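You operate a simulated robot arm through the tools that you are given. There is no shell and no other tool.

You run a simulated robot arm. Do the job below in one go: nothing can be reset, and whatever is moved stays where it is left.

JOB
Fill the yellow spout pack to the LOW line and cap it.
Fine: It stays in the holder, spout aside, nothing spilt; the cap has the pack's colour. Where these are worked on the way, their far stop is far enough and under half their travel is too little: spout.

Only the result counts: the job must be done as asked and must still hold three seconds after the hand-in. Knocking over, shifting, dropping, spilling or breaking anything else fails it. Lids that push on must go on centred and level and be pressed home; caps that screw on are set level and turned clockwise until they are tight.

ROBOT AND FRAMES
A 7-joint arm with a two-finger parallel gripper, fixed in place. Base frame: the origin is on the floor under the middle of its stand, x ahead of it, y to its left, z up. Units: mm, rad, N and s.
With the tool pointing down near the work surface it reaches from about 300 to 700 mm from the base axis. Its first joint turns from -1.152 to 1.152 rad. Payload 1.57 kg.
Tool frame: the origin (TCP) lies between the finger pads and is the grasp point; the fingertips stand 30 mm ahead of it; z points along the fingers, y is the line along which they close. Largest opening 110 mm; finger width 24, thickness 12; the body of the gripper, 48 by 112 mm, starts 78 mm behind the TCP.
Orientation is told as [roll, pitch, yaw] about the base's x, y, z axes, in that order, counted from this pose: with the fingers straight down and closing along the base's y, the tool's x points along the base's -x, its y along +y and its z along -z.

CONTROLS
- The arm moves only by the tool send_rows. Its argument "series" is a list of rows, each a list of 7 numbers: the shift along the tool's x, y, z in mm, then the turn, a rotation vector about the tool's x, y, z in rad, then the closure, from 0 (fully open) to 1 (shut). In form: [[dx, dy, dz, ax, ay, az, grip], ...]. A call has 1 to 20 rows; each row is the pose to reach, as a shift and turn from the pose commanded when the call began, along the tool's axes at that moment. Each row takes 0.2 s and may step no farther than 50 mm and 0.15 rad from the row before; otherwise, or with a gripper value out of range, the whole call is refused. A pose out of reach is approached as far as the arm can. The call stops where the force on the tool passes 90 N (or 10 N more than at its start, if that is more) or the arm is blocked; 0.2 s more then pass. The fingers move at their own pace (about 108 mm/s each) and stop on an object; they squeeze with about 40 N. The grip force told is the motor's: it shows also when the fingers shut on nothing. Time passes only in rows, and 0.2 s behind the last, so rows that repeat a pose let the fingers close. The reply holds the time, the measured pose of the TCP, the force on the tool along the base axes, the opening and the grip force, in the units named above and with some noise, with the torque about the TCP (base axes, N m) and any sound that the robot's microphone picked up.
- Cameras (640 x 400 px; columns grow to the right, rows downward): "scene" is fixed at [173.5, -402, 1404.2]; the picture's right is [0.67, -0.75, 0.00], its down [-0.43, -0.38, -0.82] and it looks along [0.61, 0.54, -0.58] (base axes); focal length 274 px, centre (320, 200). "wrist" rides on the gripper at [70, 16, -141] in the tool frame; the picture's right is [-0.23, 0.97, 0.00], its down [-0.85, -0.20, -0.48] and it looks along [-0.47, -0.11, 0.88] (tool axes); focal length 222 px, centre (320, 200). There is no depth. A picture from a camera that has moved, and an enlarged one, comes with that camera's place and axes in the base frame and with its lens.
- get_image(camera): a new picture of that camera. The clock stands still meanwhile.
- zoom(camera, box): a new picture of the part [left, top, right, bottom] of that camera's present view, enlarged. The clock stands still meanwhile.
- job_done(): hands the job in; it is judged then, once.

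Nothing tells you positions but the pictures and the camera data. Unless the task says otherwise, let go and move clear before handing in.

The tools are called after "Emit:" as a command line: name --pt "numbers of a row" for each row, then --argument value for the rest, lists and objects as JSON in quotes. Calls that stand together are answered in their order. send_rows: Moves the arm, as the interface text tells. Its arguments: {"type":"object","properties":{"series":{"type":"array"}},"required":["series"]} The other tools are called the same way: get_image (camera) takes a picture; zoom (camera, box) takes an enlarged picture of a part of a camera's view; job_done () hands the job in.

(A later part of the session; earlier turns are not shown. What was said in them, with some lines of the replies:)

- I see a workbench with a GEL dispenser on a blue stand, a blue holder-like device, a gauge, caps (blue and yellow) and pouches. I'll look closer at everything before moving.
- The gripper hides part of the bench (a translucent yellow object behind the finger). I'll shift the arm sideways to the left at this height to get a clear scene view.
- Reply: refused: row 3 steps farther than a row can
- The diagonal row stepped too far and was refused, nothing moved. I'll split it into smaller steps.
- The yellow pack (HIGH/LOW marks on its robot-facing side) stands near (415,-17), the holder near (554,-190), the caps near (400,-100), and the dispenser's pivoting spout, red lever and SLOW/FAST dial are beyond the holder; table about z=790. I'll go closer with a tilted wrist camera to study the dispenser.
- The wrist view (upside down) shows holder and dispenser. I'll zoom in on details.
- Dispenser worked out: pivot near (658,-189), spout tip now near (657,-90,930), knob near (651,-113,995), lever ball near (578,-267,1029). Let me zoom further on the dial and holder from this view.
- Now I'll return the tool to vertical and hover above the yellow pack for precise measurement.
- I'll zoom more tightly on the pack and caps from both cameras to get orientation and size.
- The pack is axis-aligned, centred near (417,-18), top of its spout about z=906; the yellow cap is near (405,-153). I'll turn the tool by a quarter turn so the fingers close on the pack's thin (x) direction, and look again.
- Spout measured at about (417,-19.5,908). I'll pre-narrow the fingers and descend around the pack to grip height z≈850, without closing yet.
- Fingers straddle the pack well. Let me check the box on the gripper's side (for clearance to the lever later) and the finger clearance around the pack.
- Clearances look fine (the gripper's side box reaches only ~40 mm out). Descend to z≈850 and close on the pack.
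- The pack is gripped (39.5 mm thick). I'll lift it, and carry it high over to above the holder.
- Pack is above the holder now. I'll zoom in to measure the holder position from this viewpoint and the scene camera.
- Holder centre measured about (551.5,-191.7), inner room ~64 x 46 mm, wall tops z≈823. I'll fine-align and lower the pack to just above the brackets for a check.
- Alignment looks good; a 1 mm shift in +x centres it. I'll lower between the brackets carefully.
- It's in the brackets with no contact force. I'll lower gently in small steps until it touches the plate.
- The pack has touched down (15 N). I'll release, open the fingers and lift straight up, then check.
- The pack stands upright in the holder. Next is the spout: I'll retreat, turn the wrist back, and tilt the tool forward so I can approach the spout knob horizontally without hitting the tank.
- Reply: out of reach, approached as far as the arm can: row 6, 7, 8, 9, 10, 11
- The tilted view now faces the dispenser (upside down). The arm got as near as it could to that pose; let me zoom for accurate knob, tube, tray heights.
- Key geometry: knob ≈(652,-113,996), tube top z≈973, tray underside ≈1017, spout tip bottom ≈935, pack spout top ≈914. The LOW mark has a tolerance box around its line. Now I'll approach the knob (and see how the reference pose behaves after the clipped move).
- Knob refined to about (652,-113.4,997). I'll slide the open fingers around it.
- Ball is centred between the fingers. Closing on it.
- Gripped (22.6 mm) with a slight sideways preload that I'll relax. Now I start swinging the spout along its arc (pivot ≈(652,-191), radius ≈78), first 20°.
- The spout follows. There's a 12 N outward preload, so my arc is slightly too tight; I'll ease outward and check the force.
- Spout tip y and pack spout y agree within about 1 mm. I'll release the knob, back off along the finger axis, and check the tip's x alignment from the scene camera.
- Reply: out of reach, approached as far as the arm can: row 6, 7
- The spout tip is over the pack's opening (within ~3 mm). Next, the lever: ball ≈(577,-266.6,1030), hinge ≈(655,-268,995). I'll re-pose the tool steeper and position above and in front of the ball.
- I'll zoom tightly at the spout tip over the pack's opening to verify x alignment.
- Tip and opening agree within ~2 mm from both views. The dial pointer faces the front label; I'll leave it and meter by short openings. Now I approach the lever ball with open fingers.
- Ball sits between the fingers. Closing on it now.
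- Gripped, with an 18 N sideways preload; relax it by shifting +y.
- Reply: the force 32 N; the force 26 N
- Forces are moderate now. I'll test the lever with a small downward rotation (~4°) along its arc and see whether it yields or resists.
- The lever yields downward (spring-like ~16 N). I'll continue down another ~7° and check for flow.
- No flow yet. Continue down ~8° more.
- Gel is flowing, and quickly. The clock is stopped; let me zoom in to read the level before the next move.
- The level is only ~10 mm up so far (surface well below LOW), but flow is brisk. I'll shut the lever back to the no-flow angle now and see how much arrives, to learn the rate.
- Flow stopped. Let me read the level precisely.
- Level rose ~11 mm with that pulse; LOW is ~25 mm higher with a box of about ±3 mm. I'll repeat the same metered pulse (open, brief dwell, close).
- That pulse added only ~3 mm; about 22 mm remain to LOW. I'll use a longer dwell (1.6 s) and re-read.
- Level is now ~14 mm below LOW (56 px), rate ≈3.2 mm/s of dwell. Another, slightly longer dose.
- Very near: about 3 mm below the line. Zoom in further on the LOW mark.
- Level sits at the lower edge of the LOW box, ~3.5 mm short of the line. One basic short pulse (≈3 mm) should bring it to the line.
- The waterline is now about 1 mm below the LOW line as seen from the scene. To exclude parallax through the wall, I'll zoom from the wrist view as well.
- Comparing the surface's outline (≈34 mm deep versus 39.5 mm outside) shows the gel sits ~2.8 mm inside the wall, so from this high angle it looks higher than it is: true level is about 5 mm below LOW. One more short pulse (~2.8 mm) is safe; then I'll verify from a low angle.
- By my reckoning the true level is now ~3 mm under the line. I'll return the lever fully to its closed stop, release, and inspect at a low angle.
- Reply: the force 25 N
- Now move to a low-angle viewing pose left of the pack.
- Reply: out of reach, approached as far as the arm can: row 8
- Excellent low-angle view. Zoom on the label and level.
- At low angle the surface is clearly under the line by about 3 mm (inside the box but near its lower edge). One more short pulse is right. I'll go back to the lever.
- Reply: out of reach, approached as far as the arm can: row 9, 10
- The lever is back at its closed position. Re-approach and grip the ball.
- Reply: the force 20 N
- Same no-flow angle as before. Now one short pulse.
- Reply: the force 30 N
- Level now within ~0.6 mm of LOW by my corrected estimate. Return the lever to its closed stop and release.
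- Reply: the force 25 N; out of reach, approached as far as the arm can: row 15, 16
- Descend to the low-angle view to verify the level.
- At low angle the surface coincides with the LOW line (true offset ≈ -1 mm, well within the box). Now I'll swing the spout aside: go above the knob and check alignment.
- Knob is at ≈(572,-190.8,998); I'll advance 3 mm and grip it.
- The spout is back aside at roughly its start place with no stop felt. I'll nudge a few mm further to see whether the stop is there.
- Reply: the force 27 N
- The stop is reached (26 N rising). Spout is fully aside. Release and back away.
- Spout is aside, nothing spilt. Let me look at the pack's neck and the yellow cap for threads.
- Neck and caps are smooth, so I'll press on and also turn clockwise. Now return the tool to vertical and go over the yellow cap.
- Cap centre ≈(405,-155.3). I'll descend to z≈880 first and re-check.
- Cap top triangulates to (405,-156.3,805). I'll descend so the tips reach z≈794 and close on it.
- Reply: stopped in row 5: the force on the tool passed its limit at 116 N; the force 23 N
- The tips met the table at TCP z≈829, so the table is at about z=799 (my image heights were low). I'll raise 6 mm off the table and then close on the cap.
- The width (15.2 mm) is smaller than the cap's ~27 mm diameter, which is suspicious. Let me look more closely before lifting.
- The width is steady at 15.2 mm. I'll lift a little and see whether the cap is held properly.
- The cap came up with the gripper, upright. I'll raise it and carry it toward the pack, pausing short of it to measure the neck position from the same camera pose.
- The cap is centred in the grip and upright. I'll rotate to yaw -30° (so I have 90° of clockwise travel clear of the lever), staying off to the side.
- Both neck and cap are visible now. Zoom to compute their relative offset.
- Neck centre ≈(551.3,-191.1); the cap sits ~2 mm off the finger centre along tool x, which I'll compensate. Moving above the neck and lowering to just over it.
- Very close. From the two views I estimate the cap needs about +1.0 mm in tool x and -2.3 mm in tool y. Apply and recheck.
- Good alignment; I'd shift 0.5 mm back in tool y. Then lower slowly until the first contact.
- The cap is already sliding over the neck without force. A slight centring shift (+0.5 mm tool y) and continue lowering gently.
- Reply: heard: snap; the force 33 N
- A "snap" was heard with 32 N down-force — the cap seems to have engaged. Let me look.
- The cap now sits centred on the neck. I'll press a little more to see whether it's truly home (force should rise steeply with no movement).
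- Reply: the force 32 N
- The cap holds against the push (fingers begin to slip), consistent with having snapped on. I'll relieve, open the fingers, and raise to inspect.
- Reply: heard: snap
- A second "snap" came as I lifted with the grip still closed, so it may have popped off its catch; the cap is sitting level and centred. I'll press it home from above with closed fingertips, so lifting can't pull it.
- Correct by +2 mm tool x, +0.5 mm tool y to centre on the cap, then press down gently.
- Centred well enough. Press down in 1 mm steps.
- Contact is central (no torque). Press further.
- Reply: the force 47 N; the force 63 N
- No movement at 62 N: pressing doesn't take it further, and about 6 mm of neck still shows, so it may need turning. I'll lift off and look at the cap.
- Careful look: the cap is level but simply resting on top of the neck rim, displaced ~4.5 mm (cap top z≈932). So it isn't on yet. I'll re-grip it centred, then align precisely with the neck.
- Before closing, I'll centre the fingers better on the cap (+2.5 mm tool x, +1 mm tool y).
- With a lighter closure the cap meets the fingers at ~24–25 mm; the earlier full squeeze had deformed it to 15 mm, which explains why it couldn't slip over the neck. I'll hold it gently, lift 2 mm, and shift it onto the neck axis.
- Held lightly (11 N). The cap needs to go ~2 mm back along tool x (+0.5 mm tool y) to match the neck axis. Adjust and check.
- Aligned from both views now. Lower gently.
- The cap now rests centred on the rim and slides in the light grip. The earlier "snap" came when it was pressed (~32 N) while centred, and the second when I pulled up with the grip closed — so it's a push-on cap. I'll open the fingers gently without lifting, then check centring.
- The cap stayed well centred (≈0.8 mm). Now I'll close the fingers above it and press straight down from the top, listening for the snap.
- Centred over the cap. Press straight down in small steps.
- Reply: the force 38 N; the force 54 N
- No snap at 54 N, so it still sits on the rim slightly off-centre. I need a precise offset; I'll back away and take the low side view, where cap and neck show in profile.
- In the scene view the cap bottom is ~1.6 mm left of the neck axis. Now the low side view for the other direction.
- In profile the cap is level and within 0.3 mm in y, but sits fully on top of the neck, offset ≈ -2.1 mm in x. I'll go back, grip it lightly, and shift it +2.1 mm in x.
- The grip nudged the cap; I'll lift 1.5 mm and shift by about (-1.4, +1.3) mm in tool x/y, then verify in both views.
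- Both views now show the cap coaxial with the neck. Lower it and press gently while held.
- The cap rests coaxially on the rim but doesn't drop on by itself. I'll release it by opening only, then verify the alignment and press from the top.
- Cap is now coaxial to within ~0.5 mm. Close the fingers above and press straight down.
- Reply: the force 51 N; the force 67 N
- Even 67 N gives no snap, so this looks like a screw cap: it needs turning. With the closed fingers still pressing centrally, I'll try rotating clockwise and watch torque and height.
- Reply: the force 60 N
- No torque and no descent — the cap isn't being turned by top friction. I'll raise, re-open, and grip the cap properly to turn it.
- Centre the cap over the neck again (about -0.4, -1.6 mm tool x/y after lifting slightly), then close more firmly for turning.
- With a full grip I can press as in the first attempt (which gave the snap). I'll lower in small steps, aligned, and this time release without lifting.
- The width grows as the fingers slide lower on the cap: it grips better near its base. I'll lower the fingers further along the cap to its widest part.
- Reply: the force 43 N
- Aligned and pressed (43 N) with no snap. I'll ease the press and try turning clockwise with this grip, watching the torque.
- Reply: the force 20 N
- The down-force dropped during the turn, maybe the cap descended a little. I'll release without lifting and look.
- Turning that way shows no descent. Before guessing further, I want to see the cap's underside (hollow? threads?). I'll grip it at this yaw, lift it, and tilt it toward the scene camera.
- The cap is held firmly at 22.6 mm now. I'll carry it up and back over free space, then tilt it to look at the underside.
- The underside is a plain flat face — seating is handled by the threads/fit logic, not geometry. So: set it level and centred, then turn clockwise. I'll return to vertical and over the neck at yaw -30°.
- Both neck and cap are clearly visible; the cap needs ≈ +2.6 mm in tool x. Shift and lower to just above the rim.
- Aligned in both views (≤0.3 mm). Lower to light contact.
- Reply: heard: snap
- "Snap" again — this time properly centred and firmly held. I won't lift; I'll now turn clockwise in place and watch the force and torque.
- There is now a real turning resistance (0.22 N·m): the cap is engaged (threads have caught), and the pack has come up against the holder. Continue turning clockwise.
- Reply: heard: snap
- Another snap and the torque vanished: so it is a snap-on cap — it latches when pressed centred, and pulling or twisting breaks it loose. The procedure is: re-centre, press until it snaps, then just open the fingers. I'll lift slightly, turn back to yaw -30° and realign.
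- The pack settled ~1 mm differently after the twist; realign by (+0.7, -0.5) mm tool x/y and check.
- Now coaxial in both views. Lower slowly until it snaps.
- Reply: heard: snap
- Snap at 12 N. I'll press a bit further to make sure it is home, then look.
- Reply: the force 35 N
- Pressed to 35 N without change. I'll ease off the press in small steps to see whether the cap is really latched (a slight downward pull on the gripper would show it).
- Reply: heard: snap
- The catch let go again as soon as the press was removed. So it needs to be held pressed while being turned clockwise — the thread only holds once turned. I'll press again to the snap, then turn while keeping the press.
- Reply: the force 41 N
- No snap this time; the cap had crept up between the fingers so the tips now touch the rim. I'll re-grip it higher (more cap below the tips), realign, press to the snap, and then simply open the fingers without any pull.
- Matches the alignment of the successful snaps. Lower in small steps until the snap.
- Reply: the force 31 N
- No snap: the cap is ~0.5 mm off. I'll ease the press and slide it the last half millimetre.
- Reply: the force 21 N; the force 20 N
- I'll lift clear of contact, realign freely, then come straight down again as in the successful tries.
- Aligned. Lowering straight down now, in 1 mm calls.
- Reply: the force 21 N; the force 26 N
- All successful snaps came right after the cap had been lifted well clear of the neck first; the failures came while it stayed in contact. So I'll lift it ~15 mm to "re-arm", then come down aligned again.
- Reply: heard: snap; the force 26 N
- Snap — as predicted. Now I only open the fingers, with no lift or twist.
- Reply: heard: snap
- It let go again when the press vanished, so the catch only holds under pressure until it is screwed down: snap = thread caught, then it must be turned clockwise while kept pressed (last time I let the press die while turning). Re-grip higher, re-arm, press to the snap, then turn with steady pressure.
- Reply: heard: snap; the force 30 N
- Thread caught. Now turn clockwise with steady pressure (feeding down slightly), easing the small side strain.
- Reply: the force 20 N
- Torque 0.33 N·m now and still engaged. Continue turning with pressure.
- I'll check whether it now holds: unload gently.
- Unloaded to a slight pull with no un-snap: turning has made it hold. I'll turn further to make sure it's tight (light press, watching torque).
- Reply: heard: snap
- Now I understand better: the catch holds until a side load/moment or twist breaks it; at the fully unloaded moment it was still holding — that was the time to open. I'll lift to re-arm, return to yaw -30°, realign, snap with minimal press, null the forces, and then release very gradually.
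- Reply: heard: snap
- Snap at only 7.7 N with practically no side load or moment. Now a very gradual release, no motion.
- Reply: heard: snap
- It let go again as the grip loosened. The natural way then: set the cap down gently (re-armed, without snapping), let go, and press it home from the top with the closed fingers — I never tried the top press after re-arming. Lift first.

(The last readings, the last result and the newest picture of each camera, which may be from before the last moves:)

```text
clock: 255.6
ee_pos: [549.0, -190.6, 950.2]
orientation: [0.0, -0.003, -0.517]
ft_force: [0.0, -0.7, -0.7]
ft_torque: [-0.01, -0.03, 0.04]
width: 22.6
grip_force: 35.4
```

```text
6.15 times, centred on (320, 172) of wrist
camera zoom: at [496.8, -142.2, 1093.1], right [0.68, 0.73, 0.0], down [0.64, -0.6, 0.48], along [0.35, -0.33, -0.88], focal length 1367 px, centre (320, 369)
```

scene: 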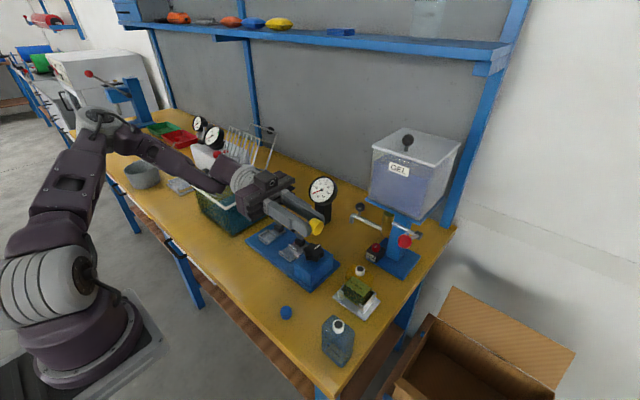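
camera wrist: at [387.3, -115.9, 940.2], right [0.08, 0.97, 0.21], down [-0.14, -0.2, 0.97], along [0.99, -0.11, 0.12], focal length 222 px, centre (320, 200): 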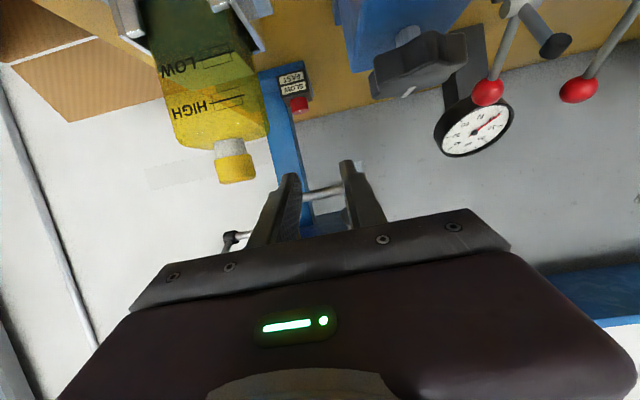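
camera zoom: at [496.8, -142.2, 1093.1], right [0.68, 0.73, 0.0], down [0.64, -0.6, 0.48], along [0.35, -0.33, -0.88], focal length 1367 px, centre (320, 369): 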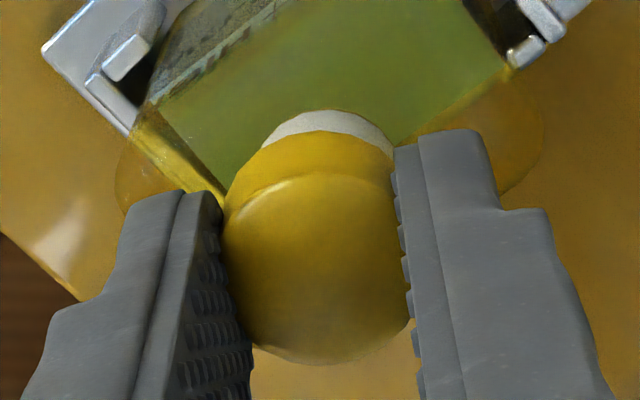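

Emit:
send_rows --pt "0.35 0 0.5 0 0 0 1.0" --pt "0.35 0 0.8 0 0 0 0.85" --pt "0.35 0 0.8 0 0 0 0.81" --pt "0.35 0 0.8 0 0 0 0.79" --pt "0.35 0 0.8 0 0 0 0.78" --pt "0.35 0 0.8 0 0 0 0.77" --pt "0.35 0 0.8 0 0 0 0.75" --pt "0.35 0 0.8 0 0 0 0.7" --pt "0.35 0 0.8 0 0 0 0.6" --pt "0.35 0 0.8 0 0 0 0.5" --pt "0.35 0 -20 0 0 0 0.5" --pt "0.35 0 -46 0 0 0 0.5" --pt "0.35 0 -46 0 0 0 0.5"

Emit:
zoom --camera "scene" --box '[350, 255, 375, 280]'

Emit:
zoom --camera "wrist" --box '[270, 120, 370, 200]'

```text
clock: 258.4
ee_pos: [549.7, -189.3, 997.1]
orientation: [0.001, 0.0, -0.517]
ft_force: [0.5, -0.3, -0.2]
ft_torque: [-0.02, 0.0, 0.02]
width: 55.2
grip_force: 0.0
```

```text
16.00 times, centred on (362, 268) of scene
camera zoom: at [173.5, -402.0, 1404.2], right [0.67, -0.75, 0.0], down [-0.43, -0.38, -0.82], along [0.61, 0.54, -0.58], focal length 4384 px, centre (-360, -880)
```

zoom: 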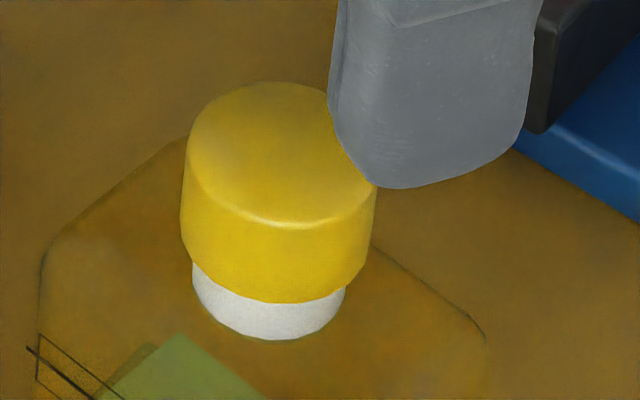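

```text
5.00 times, centred on (320, 160) of wrist
camera zoom: at [497.1, -141.9, 1138.4], right [0.68, 0.73, 0.0], down [0.64, -0.6, 0.48], along [0.35, -0.33, -0.88], focal length 1111 px, centre (320, 400)
```

zoom: 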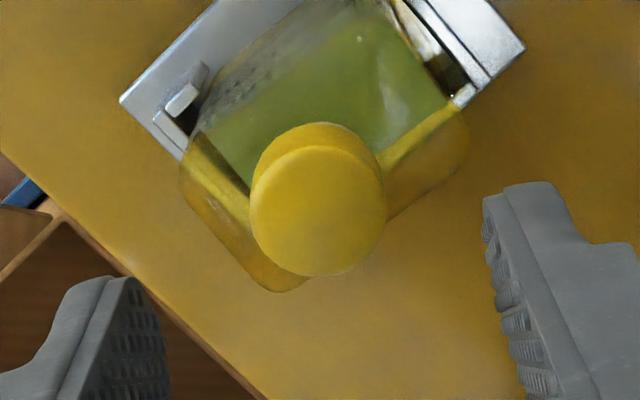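

The cap now rests centred on the rim (no snap yet, re-armed). Close the fingers and press it home from the top.

Emit:
send_rows --pt "0.5 -0.7 0 0 0 0 0.7" --pt "0.5 -0.7 0 0 0 0 0.85" --pt "0.5 -0.7 0 0 0 0 1.0" --pt "0.5 -0.7 0 0 0 0 1.0" --pt "0.5 -0.7 12 0 0 0 1.0" --pt "0.5 -0.7 24 0 0 0 1.0" --pt "0.5 -0.7 30 0 0 0 1.0" --pt "0.5 -0.7 32 0 0 0 1.0" --pt "0.5 -0.7 32 0 0 0 1.0"

Emit:
send_rows --pt "0 0 0.7 0 0 0 1.0" --pt "0 0 1.4 0 0 0 1.0" --pt "0 0 2.0 0 0 0 1.0"

```text
clock: 260.4
ee_pos: [548.4, -189.9, 964.3]
orientation: [0.0, 0.0, -0.517]
ft_force: [-0.7, 0.4, -0.2]
ft_torque: [0.0, 0.0, -0.01]
width: 0.0
grip_force: 21.0
```

```text
clock: 261.2
ee_pos: [548.3, -190.1, 963.7]
orientation: [0.001, -0.001, -0.519]
ft_force: [0.3, -0.2, 2.2]
ft_torque: [0.0, 0.01, -0.02]
width: 0.0
grip_force: 21.2
```

Emit:
send_rows --pt "0 0 0.6 0 0 0 1.0" --pt "0 0 1.2 0 0 0 1.0" --pt "0 0 1.8 0 0 0 1.0"

```text
clock: 262.0
ee_pos: [548.4, -188.9, 963.0]
orientation: [0.001, -0.006, -0.517]
ft_force: [4.4, 3.3, 29.2]
ft_torque: [0.11, -0.17, 0.06]
width: 0.0
grip_force: 21.4
heard: snap
```

Snap with the top press! Now I lift the closed fingers straight off — nothing is gripping the cap.

Emit:
send_rows --pt "0 0 -1.0 0 0 0 1.0" --pt "0 0 -2.0 0 0 0 1.0" --pt "0 0 -4.0 0 0 0 1.0" --pt "0 0 -15 0 0 0 1.0" --pt "0 0 -30 0 0 0 1.0" --pt "0 0 -30 0 0 0 1.0"

Emit:
zoom --camera "scene" --box '[350, 255, 375, 280]'

Emit:
zoom --camera "wrist" --box '[270, 120, 370, 200]'

```text
clock: 263.4
ee_pos: [547.7, -189.6, 990.2]
orientation: [0.0, -0.001, -0.517]
ft_force: [-0.1, 0.1, -0.3]
ft_torque: [0.01, -0.03, -0.02]
width: 0.0
grip_force: 21.0
```

```text
16.00 times, centred on (362, 268) of scene
camera zoom: at [173.5, -402.0, 1404.2], right [0.67, -0.75, 0.0], down [-0.43, -0.38, -0.82], along [0.61, 0.54, -0.58], focal length 4384 px, centre (-360, -880)
```

zoom: 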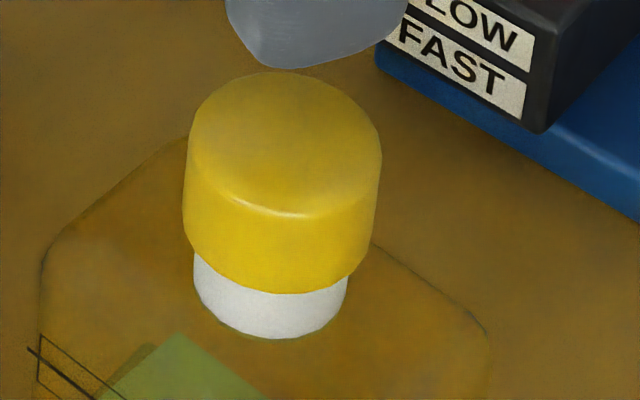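

```text
5.00 times, centred on (320, 160) of wrist
camera zoom: at [495.4, -141.6, 1132.5], right [0.68, 0.73, 0.0], down [0.64, -0.6, 0.48], along [0.35, -0.33, -0.88], focal length 1111 px, centre (320, 400)
```

zoom: 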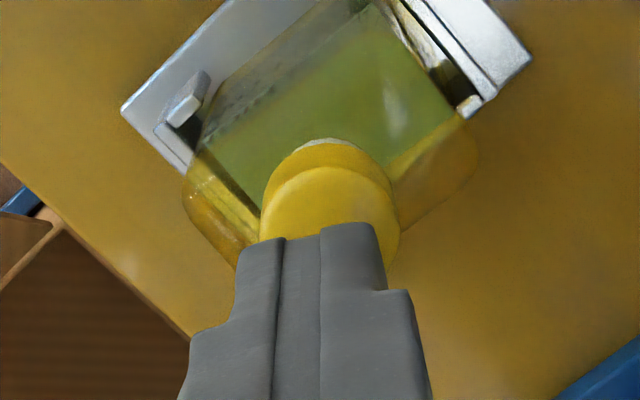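

No un-snap: the cap stayed latched, centred on the neck. I'll move the arm up and away and inspect everything.

Emit:
send_rows --pt "0 0 -30 0 0 0 1.0" --pt "0 0 -60 0 0 0 1.0" --pt "5 5 -60 0 0 -0.1 1.0" --pt "15 20 -60 0 0 -0.22 0.9" --pt "25 33 -60 0 0 -0.34 0.7" --pt "33 46 -60 0 0 -0.46 0.7" --pt "33 46 -60 0 0 -0.517 0.7" --pt "33 46 -60 0 0 -0.517 0.7"

Emit:
get_image --camera "scene"

Emit:
zoom --camera "scene" --box '[325, 190, 435, 320]'

Emit:
zoom --camera "scene" --box '[350, 255, 375, 280]'

```text
clock: 265.2
ee_pos: [541.7, -131.6, 1051.1]
orientation: [-0.001, 0.0, 0.0]
ft_force: [-0.1, 0.2, 0.6]
ft_torque: [0.0, -0.01, 0.01]
width: 33.2
grip_force: 0.1
```

```text
taken
```

scene: 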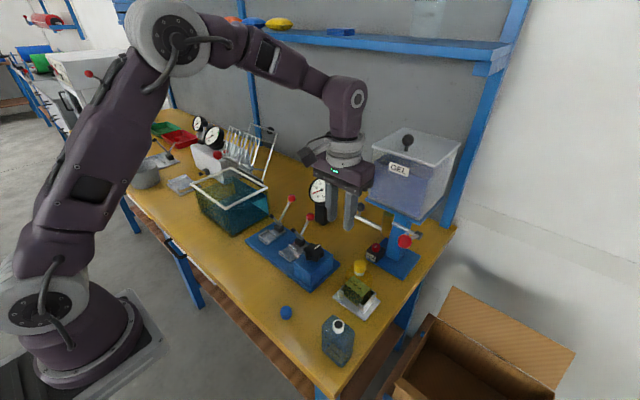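

```text
3.08 times, centred on (380, 255) of scene
camera zoom: at [173.5, -402.0, 1404.2], right [0.67, -0.75, 0.0], down [-0.43, -0.38, -0.82], along [0.61, 0.54, -0.58], focal length 843 px, centre (135, 31)
```

zoom: 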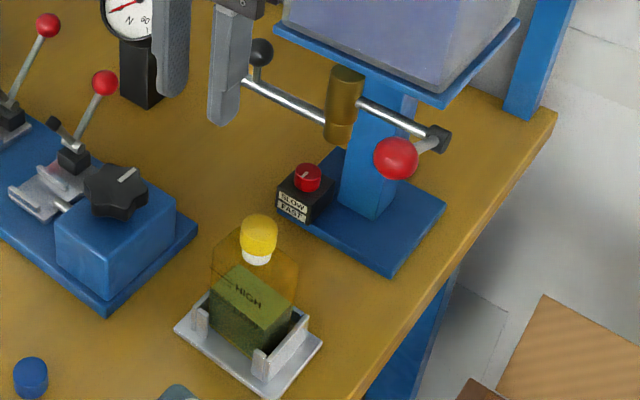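

```text
16.00 times, centred on (362, 268) of scene
camera zoom: at [173.5, -402.0, 1404.2], right [0.67, -0.75, 0.0], down [-0.43, -0.38, -0.82], along [0.61, 0.54, -0.58], focal length 4384 px, centre (-360, -880)
```

zoom: 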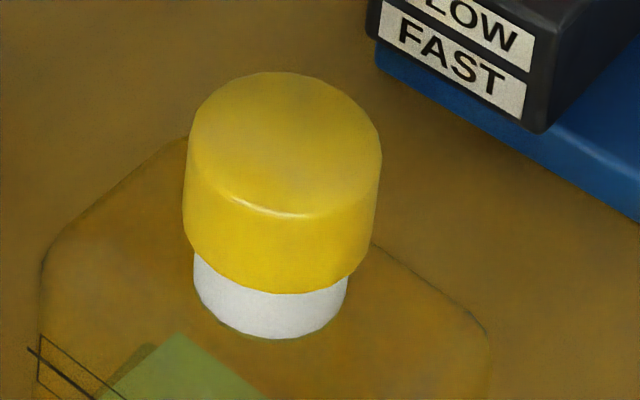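

Cap axis and neck axis now coincide exactly in the scene view. One more low side view to confirm cap seating, level and pack position.

Emit:
send_rows --pt "0 0 0 0 -0.13 0 0.7" --pt "0 0 0 0 -0.26 0 0.7" --pt "0 0 0 0 -0.39 0 0.7" --pt "-2 0 0 0 -0.52 0 0.7" --pt "-3 0 0 0 -0.65 0 0.7" --pt "-4 0 0 0 -0.78 0 0.7" --pt "-5 0 0 0 -0.91 0 0.7" --pt "-5 0 0 0 -1.04 0 0.7" --pt "-5 0 0 0 -1.17 0 0.7" --pt "-5 0 30 0 -1.2 0 0.7" --pt "-5 0 65 0 -1.2 0 0.7" --pt "-5 0 98 0 -1.2 0 0.7" --pt "-5 0 98 0 -1.2 0 0.7"

Emit:
zoom --camera "wrist" --box '[170, 110, 270, 190]'

Emit:
zoom --camera "wrist" --box '[90, 0, 330, 200]'

```text
clock: 268.0
ee_pos: [545.0, -133.3, 953.0]
orientation: [-0.001, -1.201, 0.0]
ft_force: [-0.3, -0.8, 0.1]
ft_torque: [0.01, -0.02, 0.01]
width: 33.1
grip_force: 0.0
```

```text
5.00 times, centred on (220, 150) of wrist
camera zoom: at [389.1, -118.6, 940.1], right [0.08, 0.97, 0.21], down [-0.14, -0.2, 0.97], along [0.99, -0.11, 0.12], focal length 1111 px, centre (820, 450)
```

zoom: 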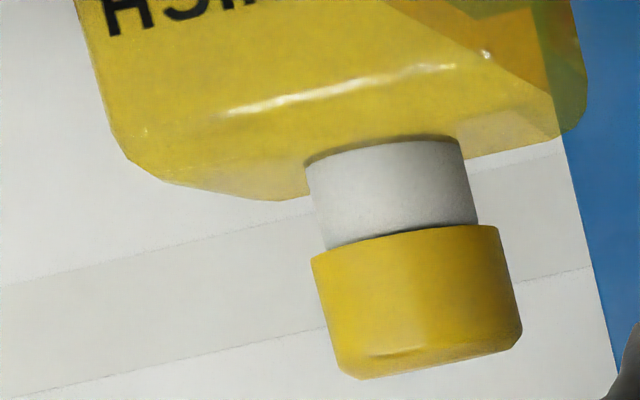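

```text
2.00 times, centred on (210, 100) of wrist
camera zoom: at [389.1, -118.6, 940.1], right [0.08, 0.97, 0.21], down [-0.14, -0.2, 0.97], along [0.99, -0.11, 0.12], focal length 444 px, centre (540, 400)
```

zoom: 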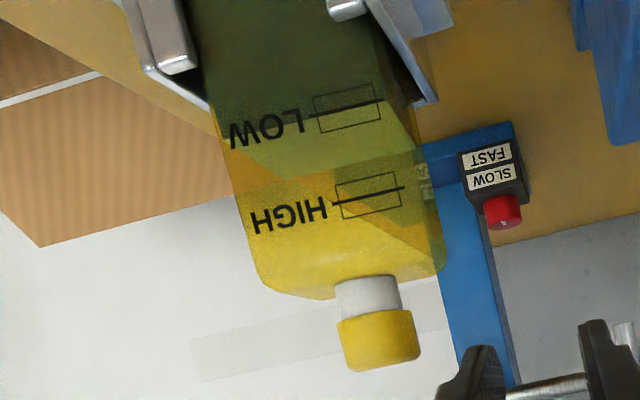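

In profile the cap is level and coaxial (≤0.2 mm) and latched. Final check of the LOW mark and of the whole bench.

Emit:
zoom --camera "wrist" --box '[190, 25, 300, 85]'

Emit:
zoom --camera "scene" --box '[320, 190, 440, 320]'

Emit:
zoom --camera "scene" --box '[270, 290, 370, 375]'

```text
5.82 times, centred on (245, 55) of wrist
camera zoom: at [389.1, -118.6, 940.1], right [0.08, 0.97, 0.21], down [-0.14, -0.2, 0.97], along [0.99, -0.11, 0.12], focal length 1292 px, centre (756, 1044)
```

zoom: 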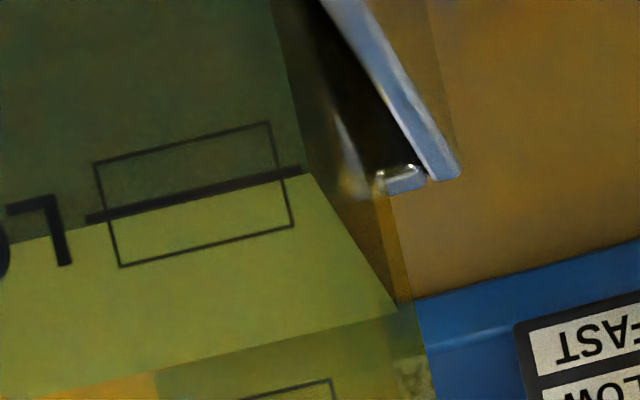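

```text
3.08 times, centred on (380, 255) of scene
camera zoom: at [173.5, -402.0, 1404.2], right [0.67, -0.75, 0.0], down [-0.43, -0.38, -0.82], along [0.61, 0.54, -0.58], focal length 843 px, centre (135, 31)
```

zoom: 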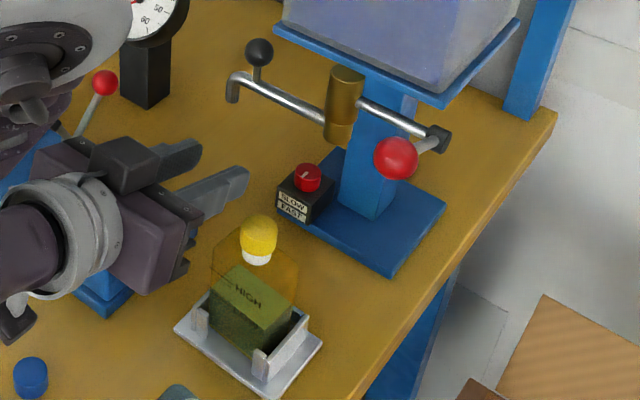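

```text
4.71 times, centred on (320, 332) of scene
camera zoom: at [173.5, -402.0, 1404.2], right [0.67, -0.75, 0.0], down [-0.43, -0.38, -0.82], along [0.61, 0.54, -0.58], focal length 1289 px, centre (320, -424)
```

zoom: 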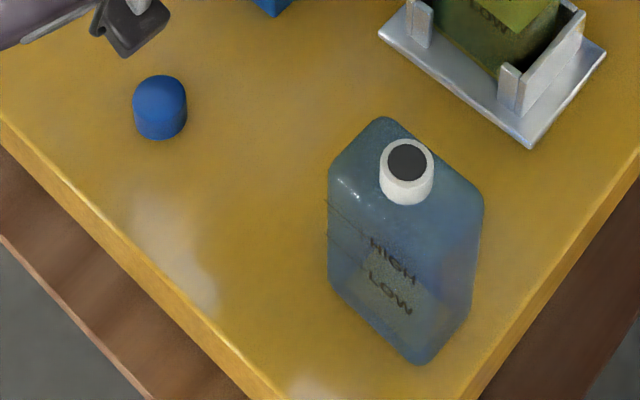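

Level sits on the LOW line (within its box), spout is aside at its stop, lever closed, cap yellow, level and coaxial, nothing spilt. Now move the arm clear.

Emit:
send_rows --pt "-31 0 -12 0 0 0 0.6" --pt "-62 0 -24 0 0 0 0.5" --pt "-91.3 0 -35.5 0 0.03 0 0.5" --pt "-110 0 -42 0 0.16 0 0.5" --pt "-110 15 -42 0 0.29 0 0.5" --pt "-110 30 -50 0 0.42 0 0.5" --pt "-110 45 -60 0 0.55 0 0.5" --pt "-110 60 -70 0 0.68 0 0.5" --pt "-110 75 -80 0 0.81 0 0.5" --pt "-110 90 -90 0 0.94 0 0.5" --pt "-110 105 -100 0 1.07 0 0.5" --pt "-110 120 -110 0 1.2 0 0.5" --pt "-110 135 -120 0 1.2 0 0.5" --pt "-110 150 -130 0 1.2 0 0.5" --pt "-110 150 -130 0 1.2 0 0.5"

Emit:
get_image --camera "scene"

Emit:
zoom --camera "scene" --box '[325, 190, 435, 320]'

Emit:
zoom --camera "scene" --box '[350, 255, 375, 280]'

```text
clock: 271.2
ee_pos: [463.8, 16.4, 1103.4]
orientation: [0.002, -0.001, 0.0]
ft_force: [0.4, -0.9, -0.2]
ft_torque: [0.01, 0.01, 0.0]
width: 55.0
grip_force: 0.1
```

```text
taken
```

scene: 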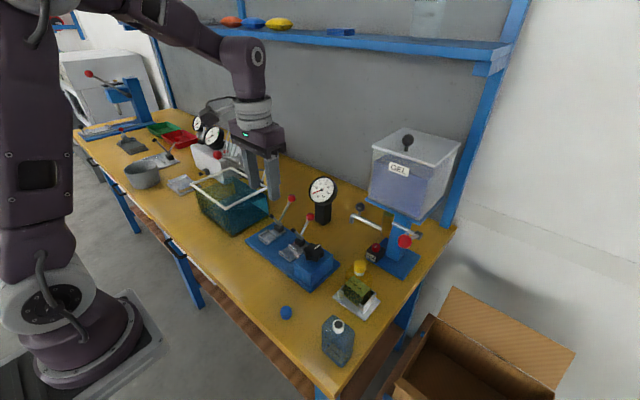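

```text
3.08 times, centred on (380, 255) of scene
camera zoom: at [173.5, -402.0, 1404.2], right [0.67, -0.75, 0.0], down [-0.43, -0.38, -0.82], along [0.61, 0.54, -0.58], focal length 843 px, centre (135, 31)
```

zoom: 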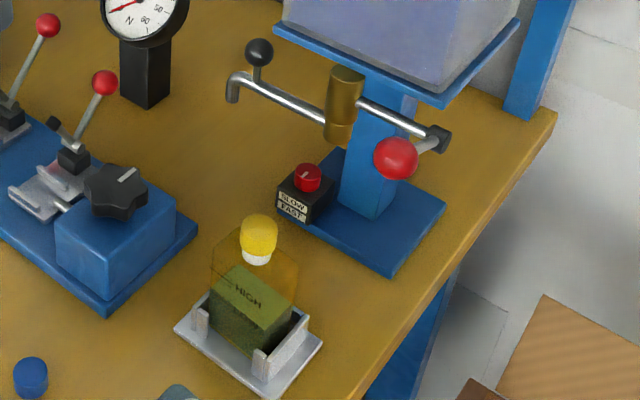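

```text
16.00 times, centred on (362, 268) of scene
camera zoom: at [173.5, -402.0, 1404.2], right [0.67, -0.75, 0.0], down [-0.43, -0.38, -0.82], along [0.61, 0.54, -0.58], focal length 4384 px, centre (-360, -880)
```

zoom: 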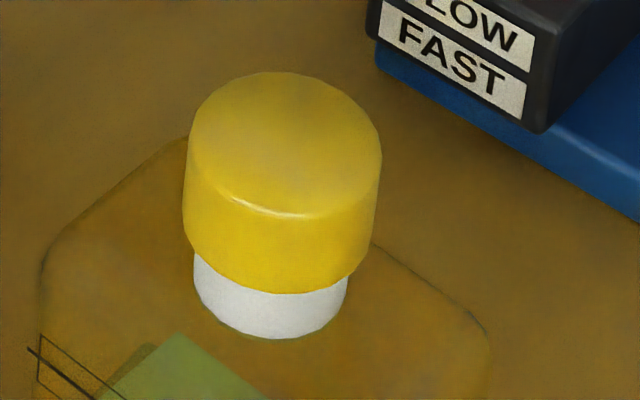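

The yellow pack stands in the holder, filled to its LOW mark. The yellow cap snapped on centred and level and stayed on after release. The spout is aside at its far stop, the lever is closed, nothing is spilt and the arm is clear, so I'm handing in.

Emit:
job_done

```text
The job is handed in.
```

I handed the job in. The yellow pack is filled to LOW and capped with the yellow cap, and I expect it to pass. The cap is the part I'm least sure of.

- **Fill:** The gel sits about 1 mm under the LOW line, inside the tolerance box printed around it. I judged this from a low side view, because from above the gel looks higher than it is.
- **Pack:** It is upright in the holder. It shifted by about a millimetre and turned slightly while I worked on the cap, but it stayed between the brackets.
- **Spout and lever:** The spout is back aside against its far stop. The lever is back at its closed stop. I saw no drips or spills.
- **Cap:** It snapped on under a press from the top, sits level and centred on the neck, and did not come loose when I lifted away.
    - It rests on the top of the neck rather than covering it.
    - I treated it as a push-on cap because it snapped under pressure and twisting it clockwise only broke it loose. If it was meant to screw on, it is not tight.
- **Contacts along the way:** The fingertips hit the bench once at about 116 N before the call stopped. Several capping attempts came loose before the last one held. Nothing else on the bench was moved.
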